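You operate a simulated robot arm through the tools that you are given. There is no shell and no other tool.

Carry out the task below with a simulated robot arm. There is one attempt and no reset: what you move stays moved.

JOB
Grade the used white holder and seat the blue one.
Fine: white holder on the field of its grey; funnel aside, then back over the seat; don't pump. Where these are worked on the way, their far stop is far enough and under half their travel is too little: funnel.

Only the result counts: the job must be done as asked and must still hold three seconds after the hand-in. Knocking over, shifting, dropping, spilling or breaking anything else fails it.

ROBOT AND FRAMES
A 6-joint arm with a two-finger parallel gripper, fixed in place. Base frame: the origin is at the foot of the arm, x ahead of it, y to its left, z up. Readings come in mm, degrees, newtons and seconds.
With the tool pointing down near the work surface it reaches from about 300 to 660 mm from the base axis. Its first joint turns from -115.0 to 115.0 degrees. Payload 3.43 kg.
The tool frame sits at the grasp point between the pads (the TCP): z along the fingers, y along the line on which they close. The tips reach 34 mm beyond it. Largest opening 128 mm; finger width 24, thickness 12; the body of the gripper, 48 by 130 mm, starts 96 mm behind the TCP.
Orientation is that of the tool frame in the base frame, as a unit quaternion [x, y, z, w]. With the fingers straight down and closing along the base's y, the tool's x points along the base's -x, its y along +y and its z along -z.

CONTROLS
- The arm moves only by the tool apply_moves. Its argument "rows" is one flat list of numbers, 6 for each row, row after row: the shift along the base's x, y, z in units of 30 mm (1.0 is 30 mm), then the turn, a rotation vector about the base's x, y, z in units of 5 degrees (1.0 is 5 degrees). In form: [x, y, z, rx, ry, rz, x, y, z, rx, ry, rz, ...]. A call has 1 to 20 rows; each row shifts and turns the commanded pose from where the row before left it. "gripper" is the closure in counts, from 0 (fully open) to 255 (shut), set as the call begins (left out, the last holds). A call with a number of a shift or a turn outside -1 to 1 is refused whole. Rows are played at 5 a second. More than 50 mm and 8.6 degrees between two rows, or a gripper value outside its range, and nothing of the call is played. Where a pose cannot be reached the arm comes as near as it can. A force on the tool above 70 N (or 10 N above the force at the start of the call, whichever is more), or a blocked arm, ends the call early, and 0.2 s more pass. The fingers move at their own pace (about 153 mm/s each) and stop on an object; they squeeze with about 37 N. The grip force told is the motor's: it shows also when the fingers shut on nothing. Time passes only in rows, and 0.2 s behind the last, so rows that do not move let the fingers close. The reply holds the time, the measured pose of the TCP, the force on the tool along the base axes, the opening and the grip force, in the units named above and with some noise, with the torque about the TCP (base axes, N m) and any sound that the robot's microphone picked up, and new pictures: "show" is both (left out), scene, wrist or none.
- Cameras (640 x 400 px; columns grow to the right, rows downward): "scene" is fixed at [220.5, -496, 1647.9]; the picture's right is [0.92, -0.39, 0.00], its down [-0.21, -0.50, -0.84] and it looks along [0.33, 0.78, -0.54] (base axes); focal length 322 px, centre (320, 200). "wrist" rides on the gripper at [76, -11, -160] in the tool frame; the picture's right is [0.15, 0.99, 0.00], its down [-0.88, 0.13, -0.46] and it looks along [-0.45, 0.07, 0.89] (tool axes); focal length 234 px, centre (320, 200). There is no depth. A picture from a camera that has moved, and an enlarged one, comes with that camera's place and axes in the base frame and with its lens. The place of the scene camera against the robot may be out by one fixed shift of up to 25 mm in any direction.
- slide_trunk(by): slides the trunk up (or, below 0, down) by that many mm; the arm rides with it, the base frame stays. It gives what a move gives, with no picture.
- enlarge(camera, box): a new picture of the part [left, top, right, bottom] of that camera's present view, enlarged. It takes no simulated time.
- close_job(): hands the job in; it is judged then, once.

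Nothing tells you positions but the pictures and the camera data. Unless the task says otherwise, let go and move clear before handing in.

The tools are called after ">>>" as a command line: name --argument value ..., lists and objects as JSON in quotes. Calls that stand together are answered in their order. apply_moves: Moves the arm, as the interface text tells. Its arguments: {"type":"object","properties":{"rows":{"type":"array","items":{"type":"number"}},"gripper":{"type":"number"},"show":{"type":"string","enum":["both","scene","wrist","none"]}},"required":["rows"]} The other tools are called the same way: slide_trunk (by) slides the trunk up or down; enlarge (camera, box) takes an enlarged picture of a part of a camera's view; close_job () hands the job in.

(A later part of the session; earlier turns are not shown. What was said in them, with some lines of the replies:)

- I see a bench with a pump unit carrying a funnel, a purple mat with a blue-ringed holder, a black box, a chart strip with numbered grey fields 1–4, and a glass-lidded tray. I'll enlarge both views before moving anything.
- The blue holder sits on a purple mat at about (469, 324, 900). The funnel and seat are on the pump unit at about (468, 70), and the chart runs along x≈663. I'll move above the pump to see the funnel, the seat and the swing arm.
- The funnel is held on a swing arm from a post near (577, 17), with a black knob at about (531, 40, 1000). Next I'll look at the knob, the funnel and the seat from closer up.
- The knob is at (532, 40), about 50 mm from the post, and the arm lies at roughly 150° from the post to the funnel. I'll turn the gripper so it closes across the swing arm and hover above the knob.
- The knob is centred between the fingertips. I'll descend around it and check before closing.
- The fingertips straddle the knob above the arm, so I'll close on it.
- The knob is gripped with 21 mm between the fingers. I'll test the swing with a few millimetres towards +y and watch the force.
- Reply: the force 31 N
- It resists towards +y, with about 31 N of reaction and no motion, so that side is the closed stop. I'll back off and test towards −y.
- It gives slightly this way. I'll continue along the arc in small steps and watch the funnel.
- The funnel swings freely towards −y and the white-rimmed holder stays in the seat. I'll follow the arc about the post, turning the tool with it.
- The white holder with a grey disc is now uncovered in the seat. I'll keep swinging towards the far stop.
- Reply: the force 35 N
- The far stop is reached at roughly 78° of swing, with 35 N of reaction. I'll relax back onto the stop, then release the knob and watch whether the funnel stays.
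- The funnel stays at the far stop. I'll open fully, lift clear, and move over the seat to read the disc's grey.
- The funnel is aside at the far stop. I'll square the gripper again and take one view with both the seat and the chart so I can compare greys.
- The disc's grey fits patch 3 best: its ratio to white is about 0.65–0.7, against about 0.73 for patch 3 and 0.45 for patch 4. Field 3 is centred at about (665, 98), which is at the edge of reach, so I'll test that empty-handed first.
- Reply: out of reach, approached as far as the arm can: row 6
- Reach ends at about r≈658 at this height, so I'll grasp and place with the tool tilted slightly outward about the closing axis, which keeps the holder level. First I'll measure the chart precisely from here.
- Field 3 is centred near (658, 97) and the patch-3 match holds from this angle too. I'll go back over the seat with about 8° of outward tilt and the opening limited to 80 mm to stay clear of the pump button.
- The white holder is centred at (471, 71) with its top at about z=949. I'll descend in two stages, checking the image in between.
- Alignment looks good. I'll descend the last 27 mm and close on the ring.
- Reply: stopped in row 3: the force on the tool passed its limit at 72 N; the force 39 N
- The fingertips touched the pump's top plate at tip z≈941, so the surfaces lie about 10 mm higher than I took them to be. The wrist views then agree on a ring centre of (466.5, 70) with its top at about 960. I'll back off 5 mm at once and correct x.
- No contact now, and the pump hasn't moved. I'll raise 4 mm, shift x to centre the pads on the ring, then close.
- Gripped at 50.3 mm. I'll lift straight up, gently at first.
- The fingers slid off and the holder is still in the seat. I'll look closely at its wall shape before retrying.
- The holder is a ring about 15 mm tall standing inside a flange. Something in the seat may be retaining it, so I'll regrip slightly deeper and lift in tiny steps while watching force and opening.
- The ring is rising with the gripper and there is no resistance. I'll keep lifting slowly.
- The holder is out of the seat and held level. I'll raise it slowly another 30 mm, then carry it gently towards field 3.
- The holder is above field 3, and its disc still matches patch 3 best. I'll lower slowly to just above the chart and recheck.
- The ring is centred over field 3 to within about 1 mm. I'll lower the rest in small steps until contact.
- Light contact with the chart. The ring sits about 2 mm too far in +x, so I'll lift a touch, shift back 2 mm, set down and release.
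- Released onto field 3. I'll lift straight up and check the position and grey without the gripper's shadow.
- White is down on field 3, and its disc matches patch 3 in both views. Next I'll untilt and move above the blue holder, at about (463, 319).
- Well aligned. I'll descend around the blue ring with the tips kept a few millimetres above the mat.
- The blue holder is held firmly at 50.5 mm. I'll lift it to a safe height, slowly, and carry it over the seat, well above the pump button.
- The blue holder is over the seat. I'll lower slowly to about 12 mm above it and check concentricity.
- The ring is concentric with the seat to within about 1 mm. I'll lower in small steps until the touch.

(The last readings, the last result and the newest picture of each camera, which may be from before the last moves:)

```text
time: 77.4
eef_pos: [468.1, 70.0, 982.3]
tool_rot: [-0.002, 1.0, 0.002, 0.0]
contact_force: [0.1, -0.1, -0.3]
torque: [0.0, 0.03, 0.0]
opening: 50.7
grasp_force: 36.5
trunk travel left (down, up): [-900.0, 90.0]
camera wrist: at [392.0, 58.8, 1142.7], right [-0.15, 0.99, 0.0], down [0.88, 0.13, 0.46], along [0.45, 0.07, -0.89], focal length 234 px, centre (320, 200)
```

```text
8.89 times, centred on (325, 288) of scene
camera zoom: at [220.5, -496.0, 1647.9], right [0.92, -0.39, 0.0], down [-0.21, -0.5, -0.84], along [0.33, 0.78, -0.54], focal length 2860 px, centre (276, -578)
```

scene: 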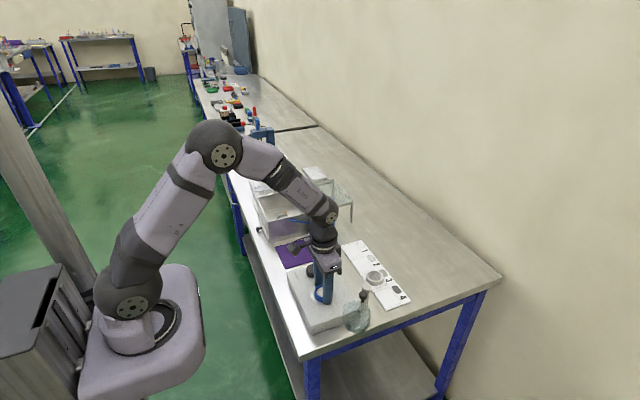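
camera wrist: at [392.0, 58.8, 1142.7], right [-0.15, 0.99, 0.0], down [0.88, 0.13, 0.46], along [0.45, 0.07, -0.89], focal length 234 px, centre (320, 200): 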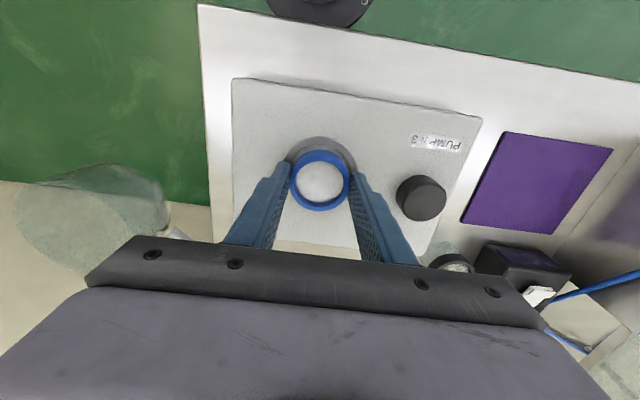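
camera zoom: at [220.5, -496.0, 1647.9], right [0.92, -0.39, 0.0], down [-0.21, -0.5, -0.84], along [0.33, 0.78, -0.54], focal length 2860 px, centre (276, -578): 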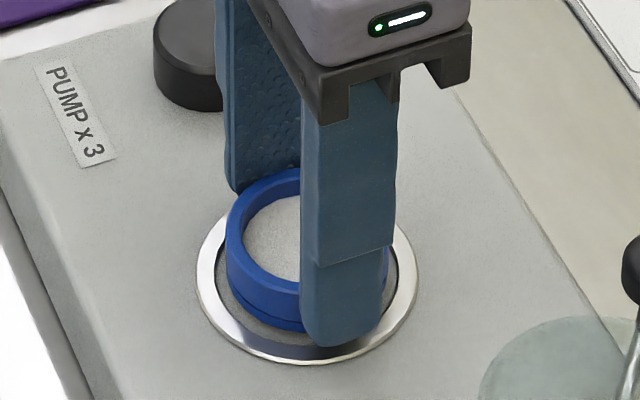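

>>> apply_moves --rows '[0, 0, -0.035, 0, 0, 0, 0, 0, 0, 0, 0, 0]' --show "none"

>>> apply_moves --rows '[0, 0, -0.035, 0, 0, 0, 0, 0, 0, 0, 0, 0]' --show "none"

>>> apply_moves --rows '[0, 0, -0.035, 0, 0, 0, 0, 0, 0, 0, 0, 0]' --show "wrist"

>>> enlarge --camera "wrist" --box '[270, 110, 370, 200]'

>>> enlarge --camera "scene" --box '[300, 265, 350, 310]'

```text
time: 78.0
eef_pos: [468.5, 71.1, 981.5]
tool_rot: [-0.002, 1.0, 0.0, 0.0]
contact_force: [0.4, 0.5, 0.0]
torque: [-0.02, 0.01, -0.01]
opening: 50.7
grasp_force: 36.3
trunk travel left (down, up): [-900.0, 90.0]
```

```text
time: 78.6
eef_pos: [467.9, 70.0, 980.3]
tool_rot: [0.0, 1.0, 0.001, -0.001]
contact_force: [0.1, -0.9, -0.3]
torque: [0.01, -0.01, 0.01]
opening: 50.5
grasp_force: 36.8
trunk travel left (down, up): [-900.0, 90.0]
```

```text
time: 79.2
eef_pos: [468.6, 69.6, 978.1]
tool_rot: [-0.001, 1.0, 0.001, 0.0]
contact_force: [-0.3, -0.4, 3.7]
torque: [-0.17, 0.03, 0.03]
opening: 50.4
grasp_force: 37.2
trunk travel left (down, up): [-900.0, 90.0]
camera wrist: at [391.3, 58.6, 1139.4], right [-0.15, 0.99, 0.0], down [0.88, 0.13, 0.46], along [0.45, 0.07, -0.89], focal length 234 px, centre (320, 200)
```

wrist: 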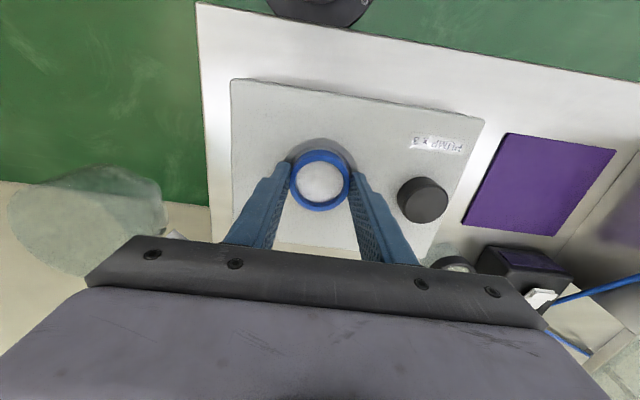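

```text
4.44 times, centred on (320, 155) of wrist
camera zoom: at [391.3, 58.6, 1139.4], right [-0.15, 0.99, 0.0], down [0.88, 0.13, 0.46], along [0.45, 0.07, -0.89], focal length 1041 px, centre (320, 400)
```

zoom: 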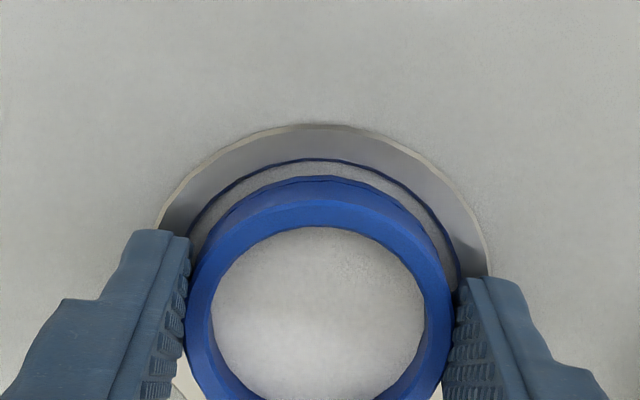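

```text
8.89 times, centred on (325, 288) of scene
camera zoom: at [220.5, -496.0, 1647.9], right [0.92, -0.39, 0.0], down [-0.21, -0.5, -0.84], along [0.33, 0.78, -0.54], focal length 2860 px, centre (276, -578)
```

zoom: 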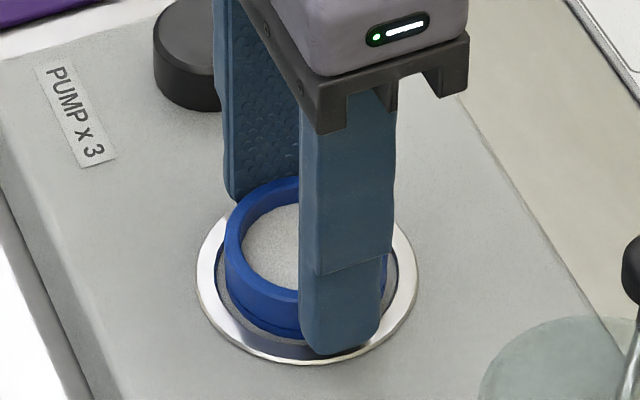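

Touch-down with about 4 N, at the same depth the white holder had. I'll release and lift straight up.

>>> apply_moves --rows '[0, 0, 0.01, 0, 0, 0, 0, 0, 0, 0, 0, 0, 0, 0, 0, 0, 0, 0]' --gripper 125 --show "none"

>>> apply_moves --rows '[0, 0, 0.1, 0, 0, 0, 0, 0, 0.3, 0, 0, 0, 0, 0, 0.6, 0, 0, 0, 0, 0, 0.9, 0, 0, 0, 0, 0, 0.9, 0, 0, 0, 0, 0, 0.6, 0, 0, 0, 0, 0, 0, 0, 0, 0]' --show "both"

>>> enlarge --camera "wrist" --box '[260, 90, 380, 200]'

>>> enlarge --camera "scene" --box '[300, 265, 350, 310]'

```text
time: 80.0
eef_pos: [466.8, 69.9, 979.0]
tool_rot: [0.0, 1.0, 0.001, -0.001]
contact_force: [-0.2, 0.7, -0.3]
torque: [0.0, 0.0, -0.02]
opening: 65.2
grasp_force: 0.1
trunk travel left (down, up): [-900.0, 90.0]
```

```text
time: 81.6
eef_pos: [467.3, 68.7, 1078.6]
tool_rot: [-0.001, 1.0, 0.001, 0.0]
contact_force: [-0.6, 0.3, -0.4]
torque: [-0.05, -0.02, 0.03]
opening: 65.4
grasp_force: 0.1
trunk travel left (down, up): [-900.0, 90.0]
camera wrist: at [391.3, 57.9, 1239.8], right [-0.15, 0.99, 0.0], down [0.88, 0.13, 0.46], along [0.45, 0.07, -0.89], focal length 234 px, centre (320, 200)
```

scene: 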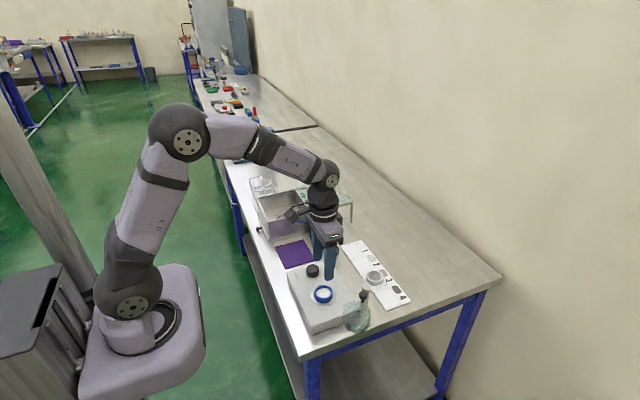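
wrist: 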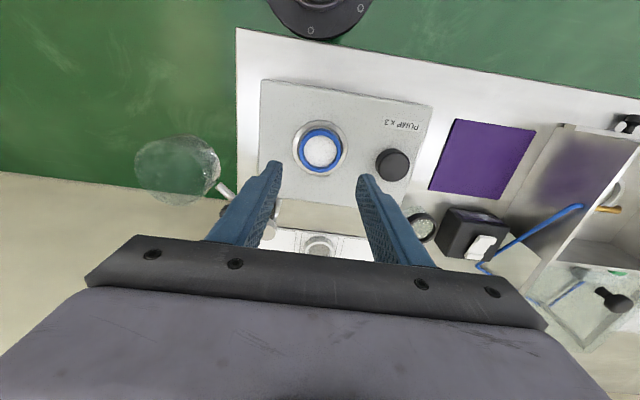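

```text
3.64 times, centred on (320, 145) of wrist
camera zoom: at [391.3, 57.9, 1239.8], right [-0.15, 0.99, 0.0], down [0.88, 0.13, 0.46], along [0.45, 0.07, -0.89], focal length 852 px, centre (320, 400)
```

zoom: 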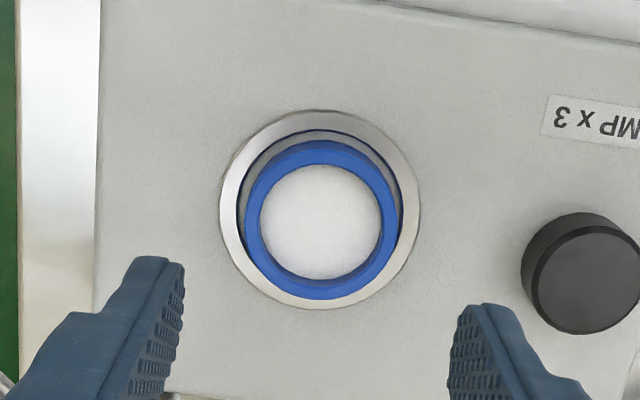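

```text
8.89 times, centred on (325, 288) of scene
camera zoom: at [220.5, -496.0, 1647.9], right [0.92, -0.39, 0.0], down [-0.21, -0.5, -0.84], along [0.33, 0.78, -0.54], focal length 2860 px, centre (276, -578)
```

zoom: 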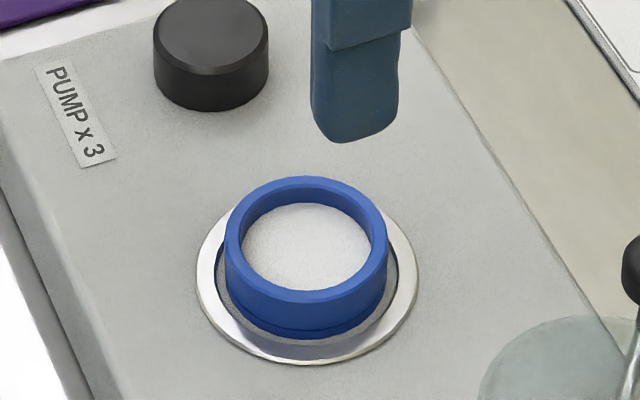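

The blue holder is seated concentrically, matching how the white one sat. Next I'll go back to the funnel's knob at the far stop, turning the gripper to match the arm.

>>> apply_moves --rows '[0.257, -0.31, 0.07, 0, 0, 0.94, 0.257, -0.31, 0.07, 0, 0, 0.94, 0.257, -0.31, 0.07, 0, 0, 0.94, 0.257, -0.31, 0.07, 0, 0, 0.94, 0.257, -0.31, 0.07, 0, 0, 0.94, 0.257, -0.31, 0.07, 0, 0, 0.94, 0.257, -0.31, 0.07, 0, 0, 0.94, 0.257, -0.31, 0.07, 0, 0, 0.94, 0.257, -0.31, 0.07, 0, 0, 0.94, 0.257, -0.31, 0.07, 0, 0, 0.94, 0, 0, 0, 0, 0, 0]' --gripper 125 --show "both"

>>> enlarge --camera "wrist" --box '[230, 80, 410, 230]'

>>> enlarge --camera "scene" --box '[300, 250, 410, 340]'

```text
time: 84.0
eef_pos: [543.5, -22.4, 1102.0]
tool_rot: [-0.4, 0.917, 0.0, -0.001]
contact_force: [1.2, 0.6, 0.7]
torque: [0.0, 0.01, -0.02]
opening: 65.5
grasp_force: 0.1
trunk travel left (down, up): [-900.0, 90.0]
camera wrist: at [501.5, -85.9, 1262.4], right [-0.82, 0.57, 0.0], down [0.5, 0.73, 0.46], along [0.26, 0.38, -0.89], focal length 234 px, centre (320, 200)
```

scene: 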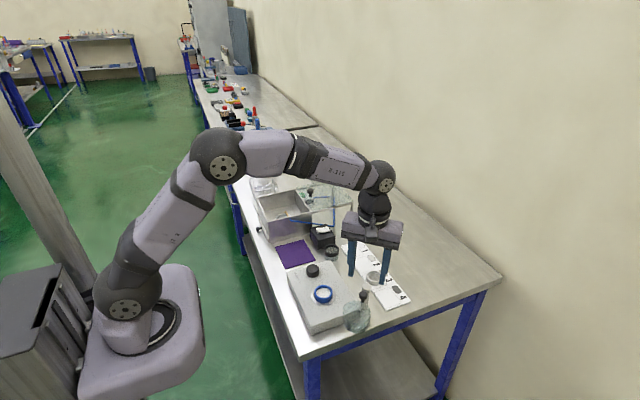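
wrist: 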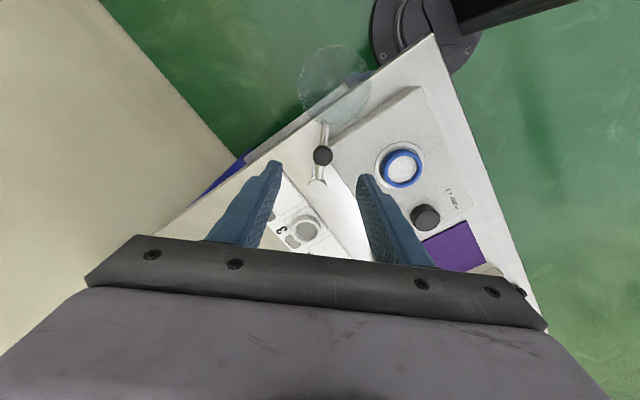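

```text
2.67 times, centred on (320, 155) of wrist
camera zoom: at [501.5, -85.9, 1262.4], right [-0.82, 0.57, 0.0], down [0.5, 0.73, 0.46], along [0.26, 0.38, -0.89], focal length 624 px, centre (320, 320)
```

zoom: 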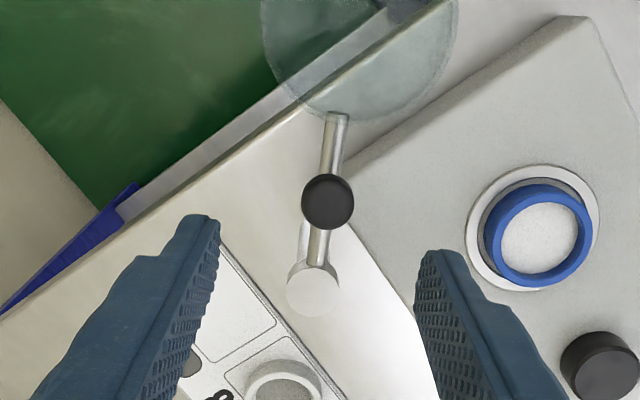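

```text
4.44 times, centred on (355, 295) of scene
camera zoom: at [220.5, -496.0, 1647.9], right [0.92, -0.39, 0.0], down [-0.21, -0.5, -0.84], along [0.33, 0.78, -0.54], focal length 1430 px, centre (164, -222)
```

zoom: 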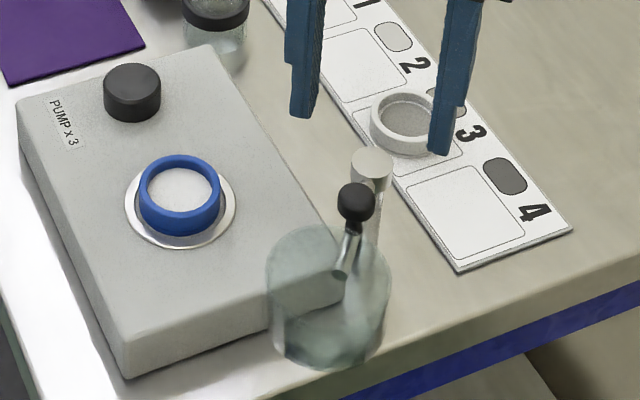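

>>> apply_moves --rows '[0, 0, -0.7, 0, 0, 0, 0, 0, -0.7, 0, 0, 0, 0, 0, -0.5, 0, 0, 0, 0, 0, 0, 0, 0, 0]' --show "wrist"

>>> enlarge --camera "wrist" --box '[230, 90, 410, 240]'

```text
time: 85.0
eef_pos: [543.5, -24.2, 1045.6]
tool_rot: [-0.4, 0.916, 0.001, -0.001]
contact_force: [0.4, -0.4, 0.1]
torque: [-0.01, -0.01, -0.01]
opening: 65.1
grasp_force: 0.0
trunk travel left (down, up): [-900.0, 90.0]
camera wrist: at [500.6, -87.3, 1205.2], right [-0.82, 0.57, 0.0], down [0.51, 0.73, 0.46], along [0.26, 0.38, -0.89], focal length 234 px, centre (320, 200)
```

wrist: 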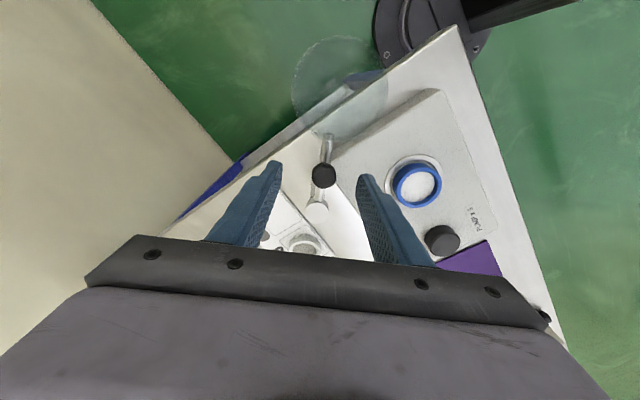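

```text
2.67 times, centred on (320, 165) of wrist
camera zoom: at [500.6, -87.3, 1205.2], right [-0.82, 0.57, 0.0], down [0.51, 0.73, 0.46], along [0.26, 0.38, -0.89], focal length 624 px, centre (320, 293)
```

zoom: 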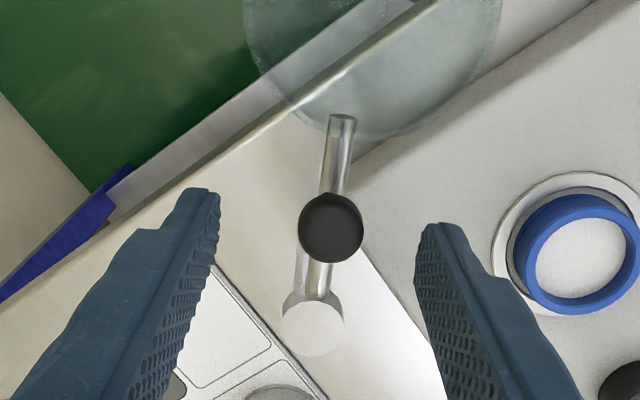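

The knob is about 3 mm off-centre along the closing line. I'll correct that, descend and grip it.

>>> apply_moves --rows '[-0.083, 0.057, -0.3, 0, 0, 0, 0, 0, -0.4, 0, 0, 0, 0, 0, -0.07, 0, 0, 0, 0, 0, 0, 0, 0, 0]' --show "wrist"

>>> enlarge --camera "wrist" --box '[230, 90, 410, 240]'

>>> enlarge --camera "scene" --box '[320, 250, 410, 340]'

```text
time: 86.0
eef_pos: [543.7, -21.5, 1022.5]
tool_rot: [-0.399, 0.917, 0.001, 0.0]
contact_force: [0.7, 0.0, -0.3]
torque: [-0.05, 0.0, -0.07]
opening: 65.3
grasp_force: 0.0
trunk travel left (down, up): [-900.0, 90.0]
camera wrist: at [498.8, -84.4, 1182.3], right [-0.82, 0.57, 0.0], down [0.51, 0.73, 0.46], along [0.26, 0.38, -0.89], focal length 234 px, centre (320, 200)
```

wrist: 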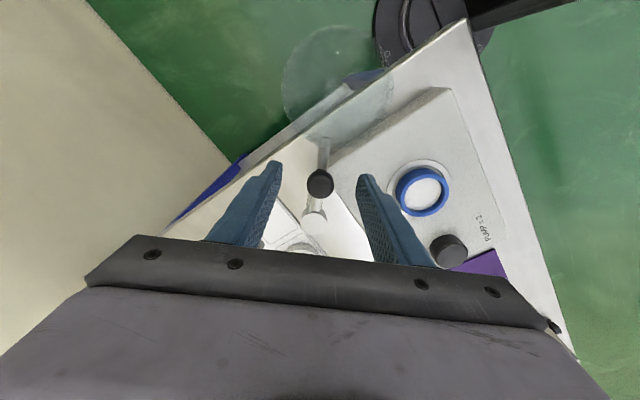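

```text
2.67 times, centred on (320, 165) of wrist
camera zoom: at [498.8, -84.4, 1182.3], right [-0.82, 0.57, 0.0], down [0.51, 0.73, 0.46], along [0.26, 0.38, -0.89], focal length 624 px, centre (320, 293)
```

zoom: 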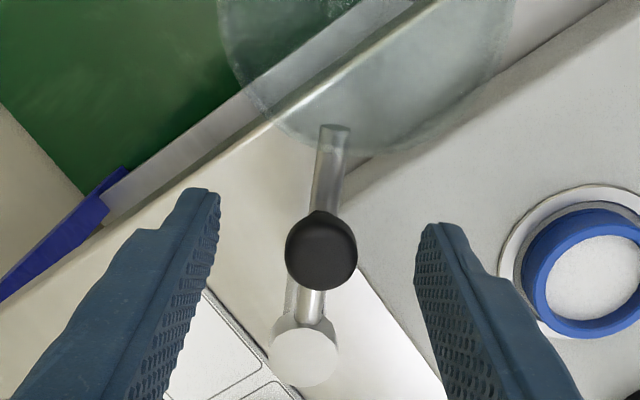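

```text
4.44 times, centred on (365, 295) of scene
camera zoom: at [220.5, -496.0, 1647.9], right [0.92, -0.39, 0.0], down [-0.21, -0.5, -0.84], along [0.33, 0.78, -0.54], focal length 1430 px, centre (120, -222)
```

zoom: 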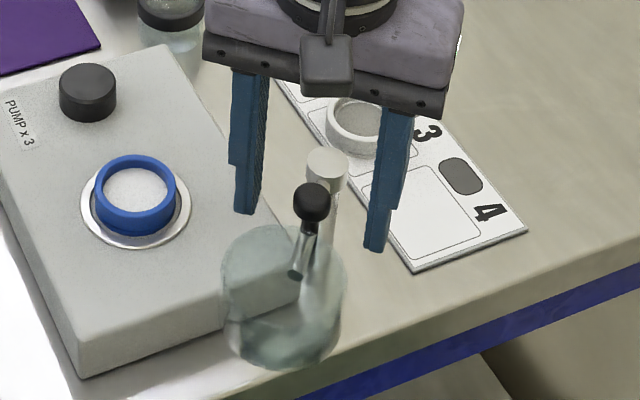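

Centred on the knob now, so I'll close on it.

>>> apply_moves --rows '[0, 0, 0, 0, 0, 0, 0, 0, 0, 0, 0, 0, 0, 0, 0, 0, 0, 0, 0, 0, 0, 0, 0, 0]' --gripper 255 --show "wrist"

```text
time: 87.0
eef_pos: [542.8, -22.3, 1021.7]
tool_rot: [-0.4, 0.916, 0.001, 0.0]
contact_force: [0.1, -0.3, -0.9]
torque: [0.06, -0.07, 0.01]
opening: 21.5
grasp_force: 45.2
trunk travel left (down, up): [-900.0, 90.0]
camera wrist: at [498.7, -84.4, 1182.4], right [-0.82, 0.57, 0.0], down [0.51, 0.73, 0.46], along [0.26, 0.38, -0.89], focal length 234 px, centre (320, 200)
```

wrist: 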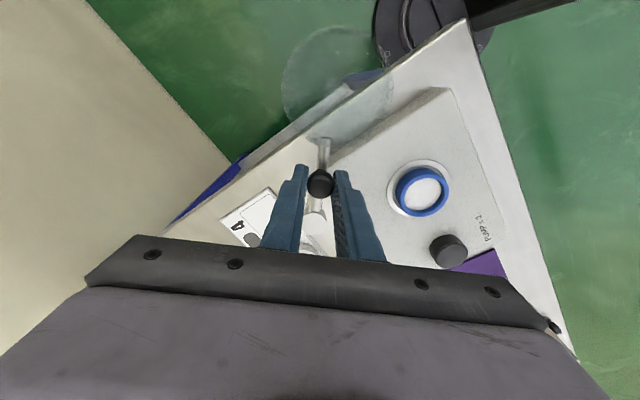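

The knob is gripped at 21.5 mm. I'll swing the funnel back along the same arc towards the seat, in stages.

>>> apply_moves --rows '[-0.104, 0.099, 0, 0, 0, -1.0, -0.095, 0.108, 0, 0, 0, -1.0, -0.086, 0.116, 0, 0, 0, -1.0, -0.075, 0.123, 0, 0, 0, -1.0, -0.064, 0.129, 0, 0, 0, -1.0, 0, 0, 0, 0, 0, 0]' --show "both"

>>> enlarge --camera "scene" --box '[290, 240, 390, 330]'

```text
time: 88.4
eef_pos: [530.6, -3.6, 1023.3]
tool_rot: [-0.191, 0.982, 0.0, 0.001]
contact_force: [2.1, -1.9, 2.6]
torque: [0.26, -0.78, -0.1]
opening: 21.0
grasp_force: 44.9
trunk travel left (down, up): [-900.0, 90.0]
camera wrist: at [463.3, -42.8, 1182.2], right [-0.51, 0.86, 0.0], down [0.77, 0.45, 0.46], along [0.39, 0.23, -0.89], focal length 234 px, centre (320, 200)
```

scene: 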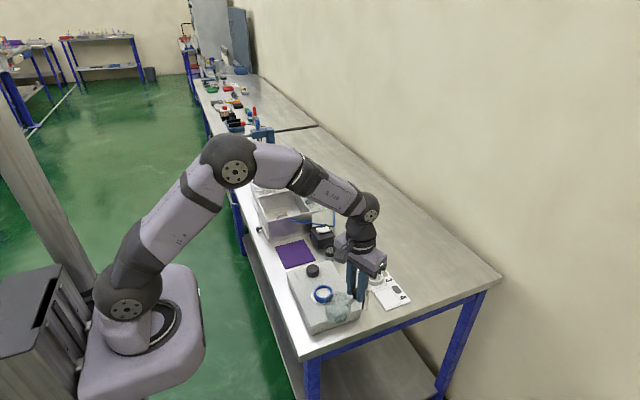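
wrist: 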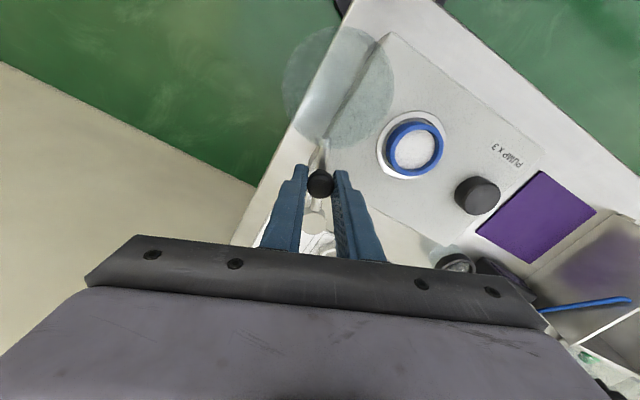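

```text
4.44 times, centred on (340, 285) of scene
camera zoom: at [220.5, -496.0, 1647.9], right [0.92, -0.39, 0.0], down [-0.21, -0.5, -0.84], along [0.33, 0.78, -0.54], focal length 1430 px, centre (231, -178)
```

zoom: 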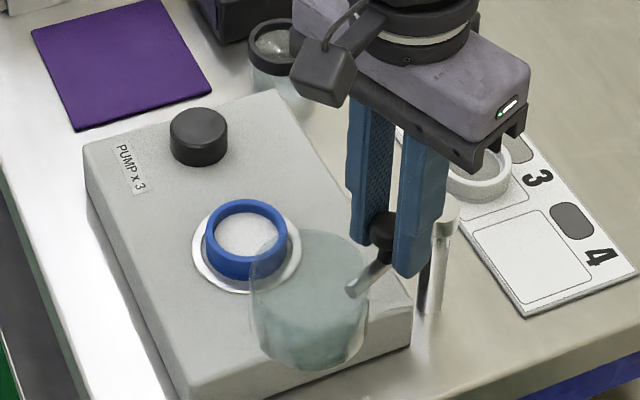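

>>> apply_moves --rows '[-0.053, 0.134, 0, 0, 0, -1.0, -0.041, 0.138, 0, 0, 0, -1.0, -0.029, 0.141, 0, 0, 0, -1.0, -0.016, 0.143, 0, 0, 0, -1.0, 0, 0, 0, 0, 0, 0]' --show "both"

>>> enlarge --camera "scene" --box '[290, 240, 390, 330]'

>>> enlarge --camera "wrist" --box '[240, 50, 440, 220]'

```text
time: 89.6
eef_pos: [525.9, 13.5, 1022.6]
tool_rot: [-0.017, 1.0, 0.001, -0.001]
contact_force: [4.3, 0.7, 7.4]
torque: [0.05, -0.08, 0.0]
opening: 21.1
grasp_force: 45.3
trunk travel left (down, up): [-900.0, 90.0]
camera wrist: at [450.5, -1.4, 1182.3], right [-0.18, 0.98, 0.0], down [0.88, 0.16, 0.46], along [0.45, 0.08, -0.89], focal length 234 px, centre (320, 200)
```

scene: 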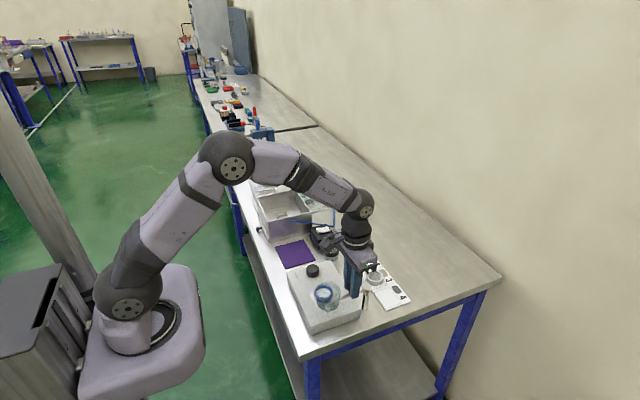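
wrist: 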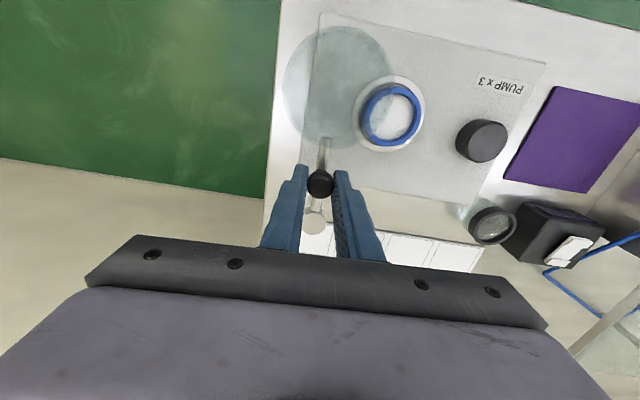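

```text
4.44 times, centred on (340, 285) of scene
camera zoom: at [220.5, -496.0, 1647.9], right [0.92, -0.39, 0.0], down [-0.21, -0.5, -0.84], along [0.33, 0.78, -0.54], focal length 1430 px, centre (231, -178)
```

zoom: 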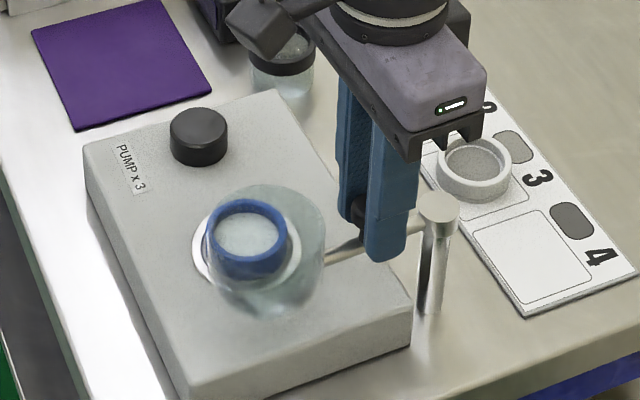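

```text
2.35 times, centred on (340, 135) of wrist
camera zoom: at [450.5, -1.4, 1182.3], right [-0.18, 0.98, 0.0], down [0.88, 0.16, 0.46], along [0.45, 0.08, -0.89], focal length 551 px, centre (273, 353)
```

zoom: 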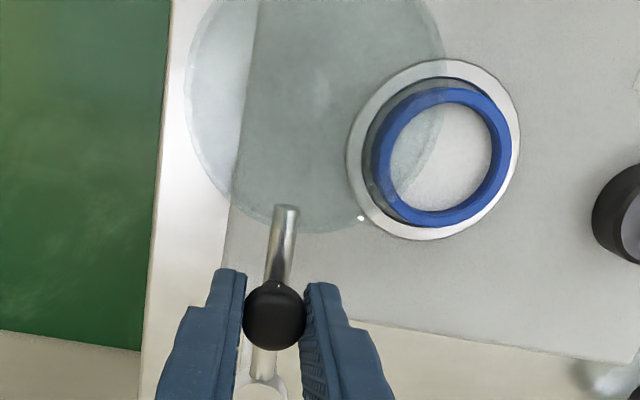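

>>> apply_moves --rows '[-0.004, 0.144, 0, 0, 0, -1.0, 0.009, 0.144, 0, 0, 0, -1.0, 0.021, 0.142, 0, 0, 0, -1.0, 0, 0, 0, 0, 0, 0]' --show "both"

>>> enlarge --camera "scene" --box '[290, 240, 390, 330]'

>>> enlarge --camera "wrist" --box '[240, 50, 440, 220]'

```text
time: 90.6
eef_pos: [526.8, 24.7, 1020.6]
tool_rot: [0.113, 0.994, 0.002, 0.001]
contact_force: [8.3, -2.6, 11.1]
torque: [0.17, 0.85, -0.04]
opening: 21.2
grasp_force: 44.8
trunk travel left (down, up): [-900.0, 90.0]
camera wrist: at [450.2, 31.2, 1182.2], right [0.08, 1.0, 0.0], down [0.89, -0.07, 0.46], along [0.46, -0.03, -0.89], focal length 234 px, centre (320, 200)
```

scene: 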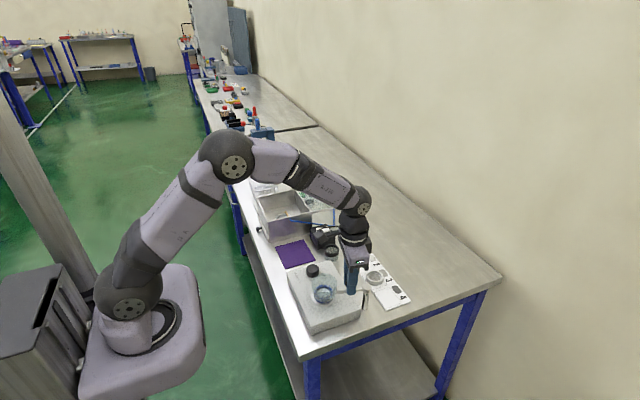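
wrist: 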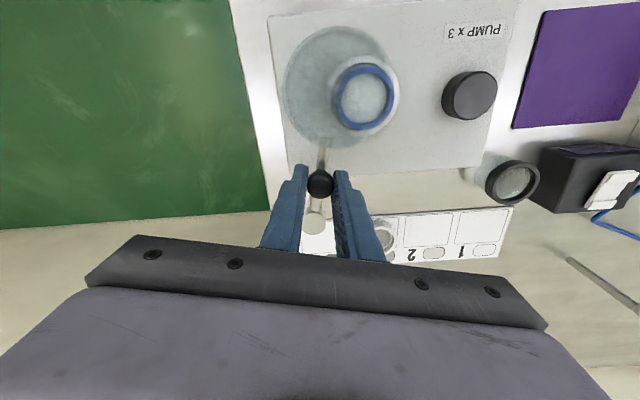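

```text
4.44 times, centred on (340, 285) of scene
camera zoom: at [220.5, -496.0, 1647.9], right [0.92, -0.39, 0.0], down [-0.21, -0.5, -0.84], along [0.33, 0.78, -0.54], focal length 1430 px, centre (231, -178)
```

zoom: 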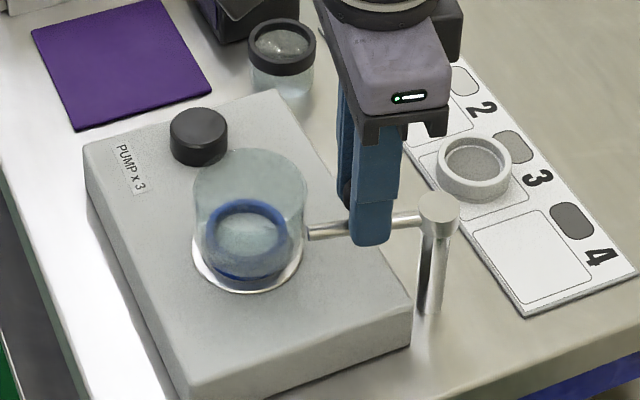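

```text
2.35 times, centred on (340, 135) of wrist
camera zoom: at [450.2, 31.2, 1182.2], right [0.08, 1.0, 0.0], down [0.89, -0.07, 0.46], along [0.46, -0.03, -0.89], focal length 551 px, centre (273, 353)
```

zoom: 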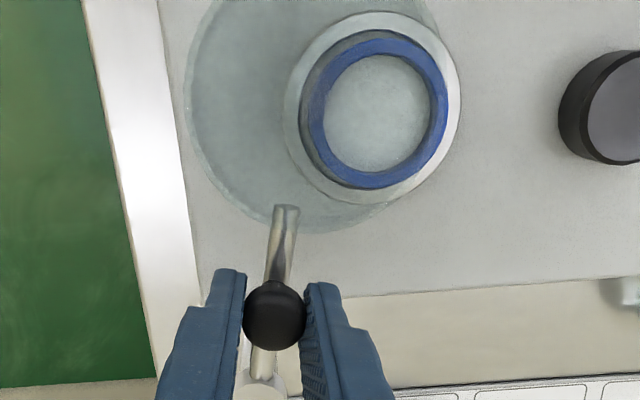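

The blue holder is undisturbed under the glass. The readings show slight inward and downward pressure on the knob, so I'll ease the path and continue.

>>> apply_moves --rows '[0.05, 0.13, 0.02, 0, 0, -1.0, 0.06, 0.13, 0.02, 0, 0, -1.0, 0, 0, 0, 0, 0, 0]' --show "wrist"

>>> enlarge --camera "scene" --box '[290, 240, 390, 330]'

>>> enlarge --camera "wrist" --box '[240, 50, 440, 220]'

```text
time: 91.4
eef_pos: [529.9, 33.3, 1021.7]
tool_rot: [0.199, 0.98, 0.001, 0.0]
contact_force: [6.3, -5.3, -0.2]
torque: [-0.61, -1.19, -0.1]
opening: 21.1
grasp_force: 45.6
trunk travel left (down, up): [-900.0, 90.0]
camera wrist: at [455.4, 52.6, 1182.3], right [0.25, 0.97, 0.0], down [0.86, -0.23, 0.46], along [0.44, -0.11, -0.89], focal length 234 px, centre (320, 200)
```

wrist: 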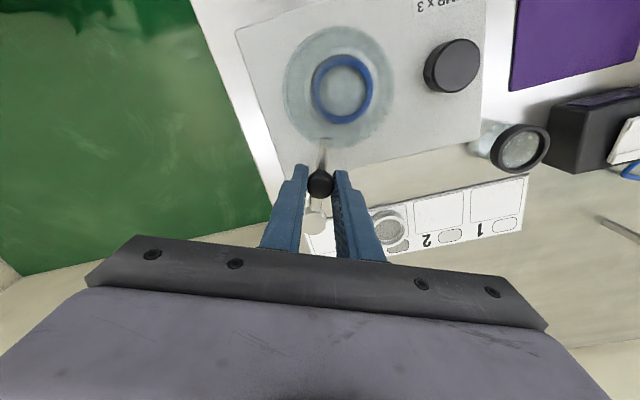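

```text
4.44 times, centred on (340, 285) of scene
camera zoom: at [220.5, -496.0, 1647.9], right [0.92, -0.39, 0.0], down [-0.21, -0.5, -0.84], along [0.33, 0.78, -0.54], focal length 1430 px, centre (231, -178)
```

zoom: 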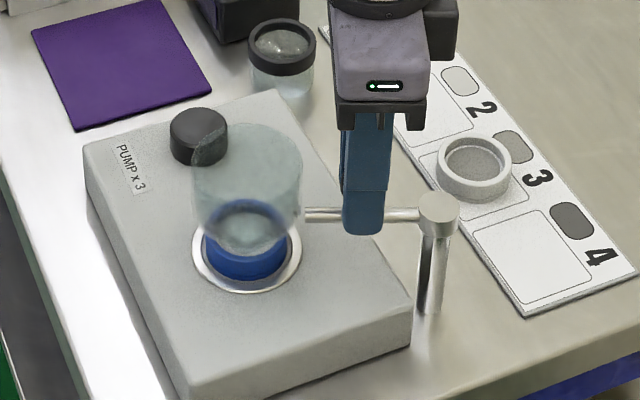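

```text
2.35 times, centred on (340, 135) of wrist
camera zoom: at [455.4, 52.6, 1182.3], right [0.25, 0.97, 0.0], down [0.86, -0.23, 0.46], along [0.44, -0.11, -0.89], focal length 551 px, centre (273, 353)
```

zoom: 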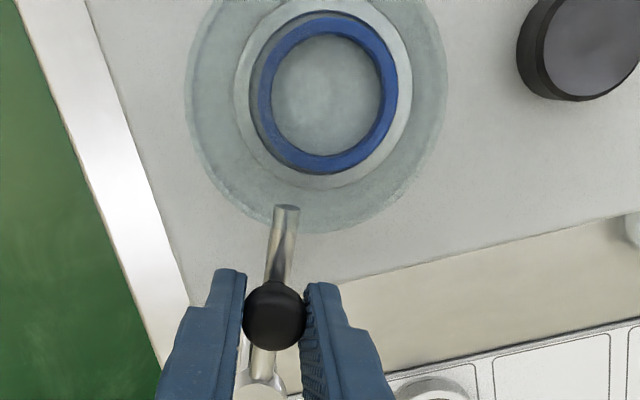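

>>> apply_moves --rows '[0.045, 0.08, 0, 0, 0, -0.6, 0.04, 0.07, 0, 0, 0, -0.4, 0, 0, 0, 0, 0, 0]' --show "none"

```text
time: 92.2
eef_pos: [531.7, 36.9, 1022.3]
tool_rot: [0.241, 0.97, 0.0, -0.001]
contact_force: [3.8, -5.3, -0.5]
torque: [-0.21, -0.07, 0.15]
opening: 21.0
grasp_force: 45.4
trunk travel left (down, up): [-900.0, 90.0]
```

>>> apply_moves --rows '[0.03, 0.055, 0, 0, 0, 0, 0.03, 0.055, 0, 0, 0, 0, 0, 0, 0, 0, 0, 0]' --show "both"

>>> enlarge --camera "scene" --box '[285, 240, 385, 330]'

>>> enlarge --camera "wrist" --box '[220, 60, 420, 220]'

```text
time: 93.0
eef_pos: [530.9, 36.9, 1021.3]
tool_rot: [0.242, 0.97, 0.0, -0.004]
contact_force: [-7.7, -17.0, -10.9]
torque: [-0.55, -0.28, -0.1]
opening: 21.2
grasp_force: 45.3
trunk travel left (down, up): [-900.0, 90.0]
camera wrist: at [459.9, 62.6, 1182.8], right [0.33, 0.94, 0.0], down [0.84, -0.3, 0.45], along [0.42, -0.15, -0.89], focal length 234 px, centre (320, 200)
```

scene: 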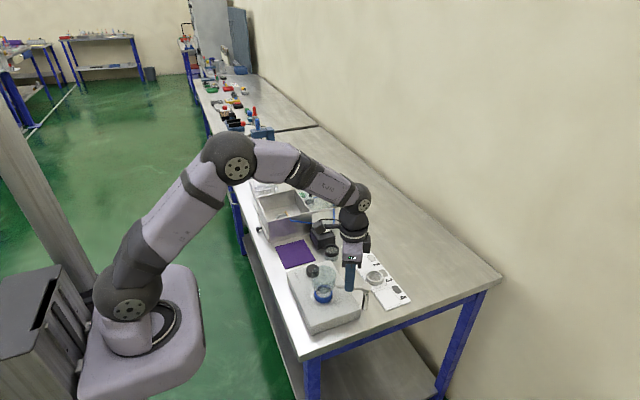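
wrist: 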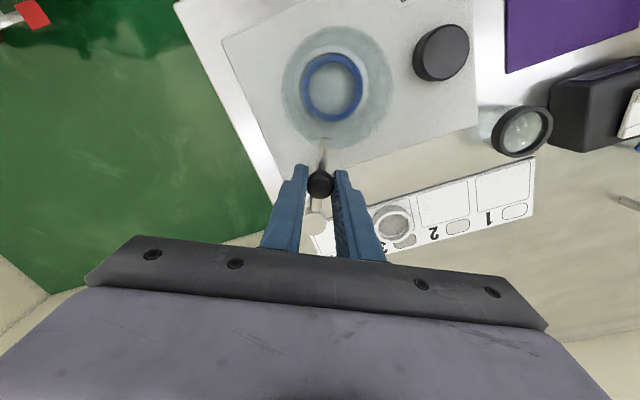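

```text
4.44 times, centred on (335, 285) of scene
camera zoom: at [220.5, -496.0, 1647.9], right [0.92, -0.39, 0.0], down [-0.21, -0.5, -0.84], along [0.33, 0.78, -0.54], focal length 1430 px, centre (253, -178)
```

zoom: 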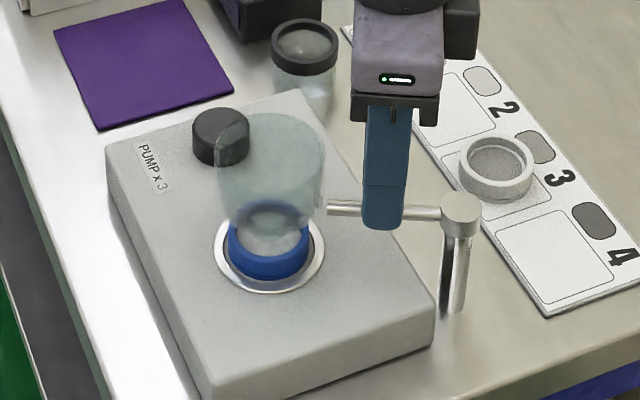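

```text
2.50 times, centred on (320, 140) of wrist
camera zoom: at [459.9, 62.6, 1182.8], right [0.33, 0.94, 0.0], down [0.84, -0.3, 0.45], along [0.42, -0.15, -0.89], focal length 585 px, centre (320, 350)
```

zoom: 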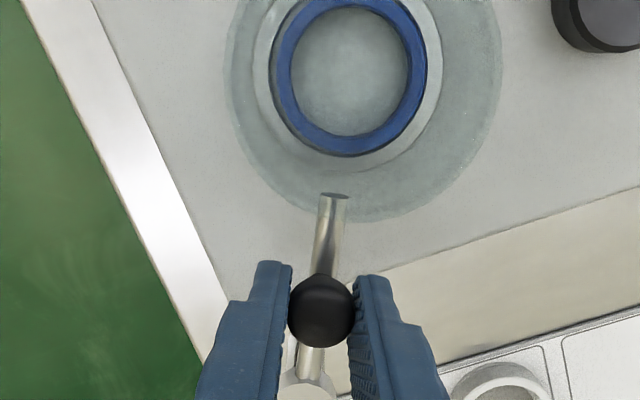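

The funnel is back against its closed stop and in its original place over the seat. I'll relieve the force and release the knob.

>>> apply_moves --rows '[-0.03, -0.06, 0.01, 0, 0, 0, -0.02, -0.035, 0.01, 0, 0, 0, 0, 0, 0, 0, 0, 0]' --show "none"

>>> apply_moves --rows '[0, 0, 0, 0, 0, 0, 0, 0, 0, 0, 0, 0]' --gripper 150 --show "wrist"

>>> apply_moves --rows '[0, 0, 0.3, 0, 0, 0, 0, 0, 0.7, 0, 0, 0, 0, 0, 0.9, 0, 0, 0, 0, 0, 0.9, 0, 0, 0, 0, 0, 0.9, 0, 0, 0, 0, 0, 0, 0, 0, 0]' --show "both"

>>> enlarge --camera "scene" --box '[285, 240, 385, 330]'

>>> enlarge --camera "wrist" --box '[220, 60, 420, 220]'

```text
time: 93.8
eef_pos: [531.5, 37.6, 1021.4]
tool_rot: [0.242, 0.97, 0.001, -0.003]
contact_force: [-7.8, -10.1, -26.6]
torque: [-0.39, -0.39, 0.13]
opening: 20.9
grasp_force: 45.4
trunk travel left (down, up): [-900.0, 90.0]
```

```text
time: 94.4
eef_pos: [531.7, 39.1, 1026.3]
tool_rot: [0.241, 0.97, 0.001, 0.002]
contact_force: [1.0, -0.1, -0.4]
torque: [-0.01, -0.01, 0.01]
opening: 52.8
grasp_force: 0.1
trunk travel left (down, up): [-900.0, 90.0]
camera wrist: at [459.6, 64.1, 1185.8], right [0.33, 0.94, 0.0], down [0.84, -0.3, 0.46], along [0.43, -0.15, -0.89], focal length 234 px, centre (320, 200)
```

wrist: 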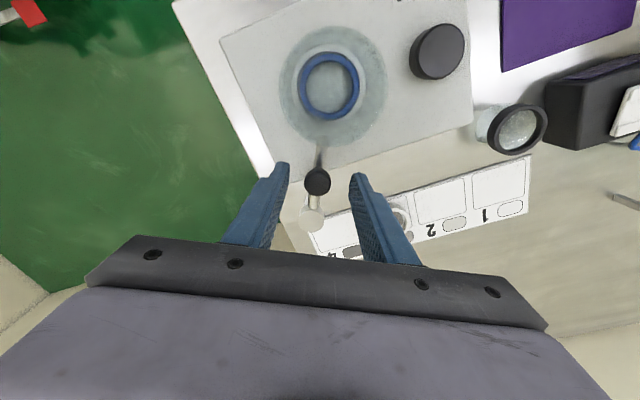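

```text
time: 95.8
eef_pos: [530.9, 38.6, 1136.1]
tool_rot: [0.241, 0.971, 0.001, -0.001]
contact_force: [0.6, -0.8, 0.4]
torque: [0.02, 0.0, -0.02]
opening: 52.4
grasp_force: 0.0
trunk travel left (down, up): [-900.0, 90.0]
camera wrist: at [457.6, 63.5, 1297.2], right [0.33, 0.94, 0.0], down [0.84, -0.3, 0.46], along [0.43, -0.15, -0.89], focal length 234 px, centre (320, 200)
```

scene: 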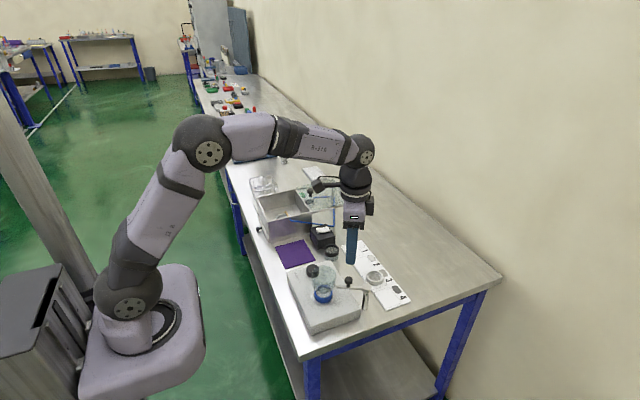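
wrist: 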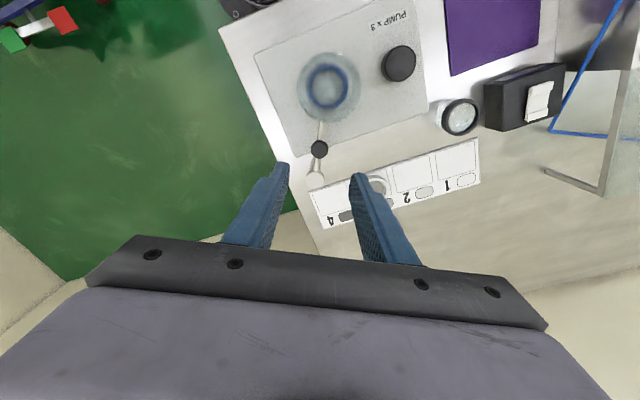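

```text
4.44 times, centred on (335, 285) of scene
camera zoom: at [220.5, -496.0, 1647.9], right [0.92, -0.39, 0.0], down [-0.21, -0.5, -0.84], along [0.33, 0.78, -0.54], focal length 1430 px, centre (253, -178)
```

zoom: 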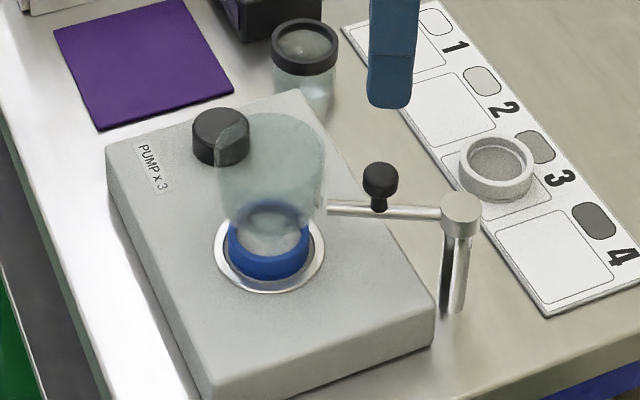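

```text
2.50 times, centred on (320, 140) of wrist
camera zoom: at [457.6, 63.5, 1297.2], right [0.33, 0.94, 0.0], down [0.84, -0.3, 0.46], along [0.43, -0.15, -0.89], focal length 585 px, centre (320, 350)
```

zoom: 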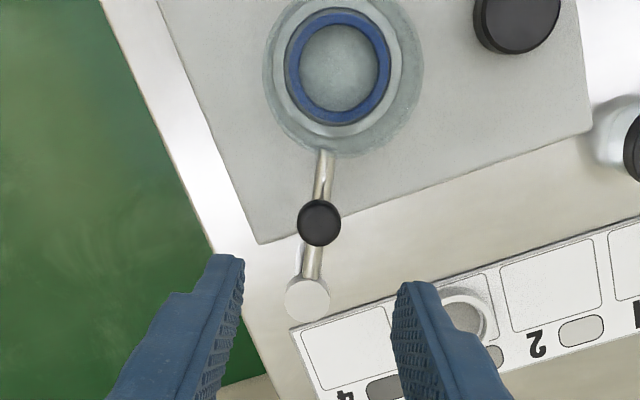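

The knob and funnel match their starting picture, and the blue holder shows through the glass. I'll move the arm well clear and take a last look at everything.

>>> apply_moves --rows '[-0.8, 0.3, 0.5, 0, 0, 0.6, -0.8, 0.3, 0.5, 0, 0, 1.0, -0.8, 0.3, 0.5, 0, 0, 1.0, -0.8, 0.3, 0.5, 0, 0, 1.0, -0.8, 0.3, 0.3, 0, 0, 1.0, -0.6, 0.3, 0, 0, 0, 1.0, 0, 0, 0, 0, 0, 0, 0, 0, 0, 0, 0, 0]' --gripper 100 --show "both"

>>> enlarge --camera "scene" --box '[340, 235, 415, 310]'

>>> enlarge --camera "scene" --box '[270, 220, 420, 340]'

>>> enlarge --camera "wrist" --box '[240, 120, 420, 250]'

```text
time: 97.6
eef_pos: [396.4, 91.6, 1206.5]
tool_rot: [0.0, 1.0, 0.001, 0.0]
contact_force: [0.2, 0.0, 0.3]
torque: [0.0, 0.04, 0.02]
opening: 77.8
grasp_force: 0.1
trunk travel left (down, up): [-900.0, 90.0]
camera wrist: at [319.2, 80.2, 1365.6], right [-0.15, 0.99, 0.0], down [0.88, 0.13, 0.46], along [0.45, 0.07, -0.89], focal length 234 px, centre (320, 200)
```

scene: 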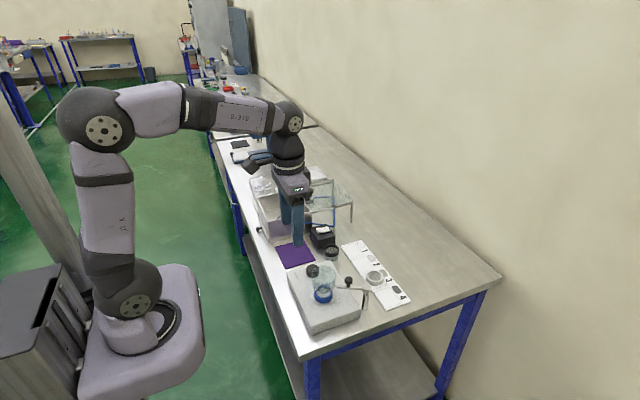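
wrist: 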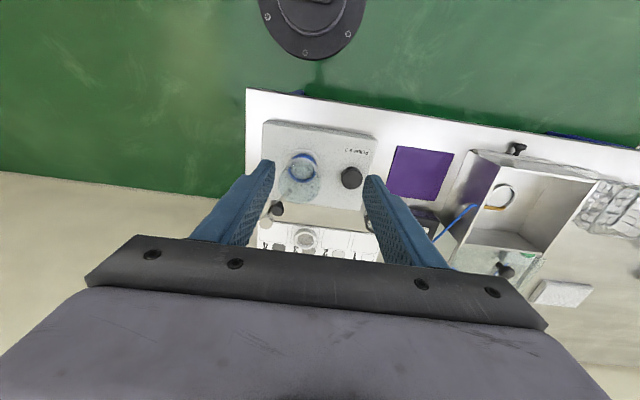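

```text
5.33 times, centred on (378, 272) of scene
camera zoom: at [220.5, -496.0, 1647.9], right [0.92, -0.39, 0.0], down [-0.21, -0.5, -0.84], along [0.33, 0.78, -0.54], focal length 1716 px, centre (13, -187)
```

zoom: 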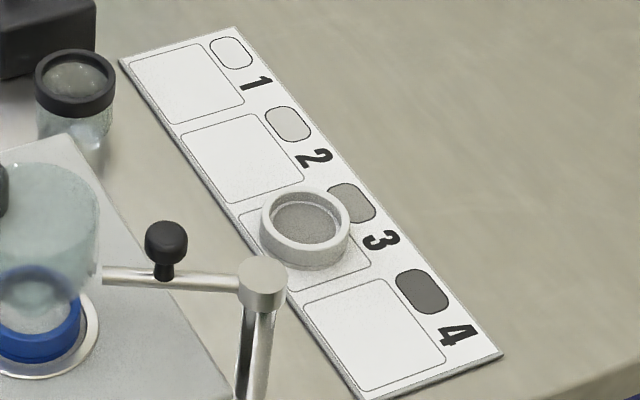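

```text
3.33 times, centred on (345, 280) of scene
camera zoom: at [220.5, -496.0, 1647.9], right [0.92, -0.39, 0.0], down [-0.21, -0.5, -0.84], along [0.33, 0.78, -0.54], focal length 1073 px, centre (237, -67)
```

zoom: 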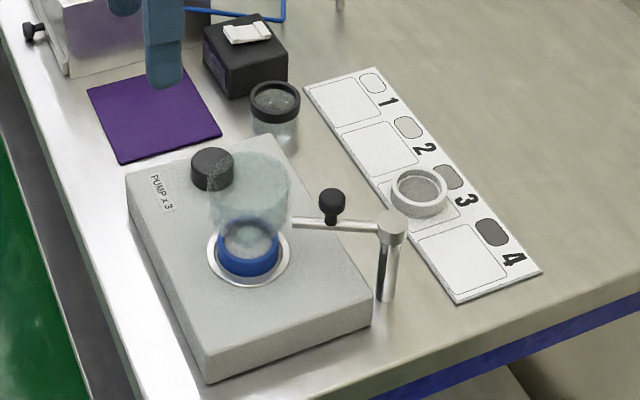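

```text
3.08 times, centred on (330, 185) of wrist
camera zoom: at [319.2, 80.2, 1365.6], right [-0.15, 0.99, 0.0], down [0.88, 0.13, 0.46], along [0.45, 0.07, -0.89], focal length 720 px, centre (289, 246)
```

zoom: 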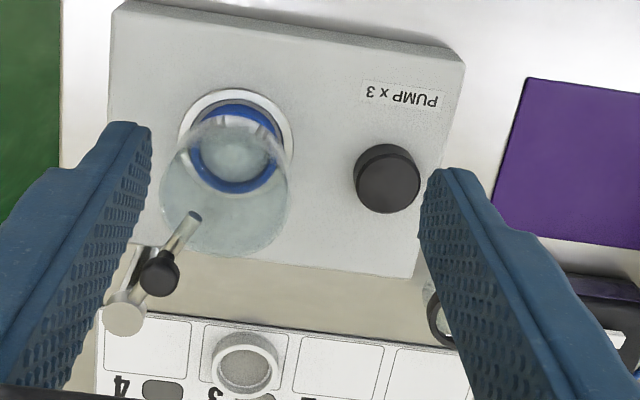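

Everything is in place:
- The white holder is centred on field 3, and its disc matches patch 3.
- The blue holder is in the seat.
- The funnel is back at its stop over the seat.
- The pump button is untouched, and the arm is clear.

I'm handing the job in.

>>> close_job

```text
The job is handed in.
```

The job is handed in: I graded the white holder to field 3, and the blue holder is in the seat with the funnel back over it. I don't have the verdict.

- **White holder:** it sits centred on field 3. Its disc matched the grey of patch 3 in every view and was clearly lighter than patch 4.
- **Blue holder:** it sits concentric in the seat, at the same depth the white one had.
- **Funnel:** I swung it to its far stop, about 78° of travel. After seating the blue holder I swung it back against its closed stop, where it matches its starting position.
- **Pump:** I never touched the button.

Two things went less than cleanly:

- **Pump plate contact:** on the first descent to the white holder the fingertips pressed the pump's top plate, and the move stopped at 72 N. The pictures showed no shift of the pump.
- **First grip slip:** the fingers slid off the white holder on the first lift. It stayed in the seat, and the second, slower lift worked.
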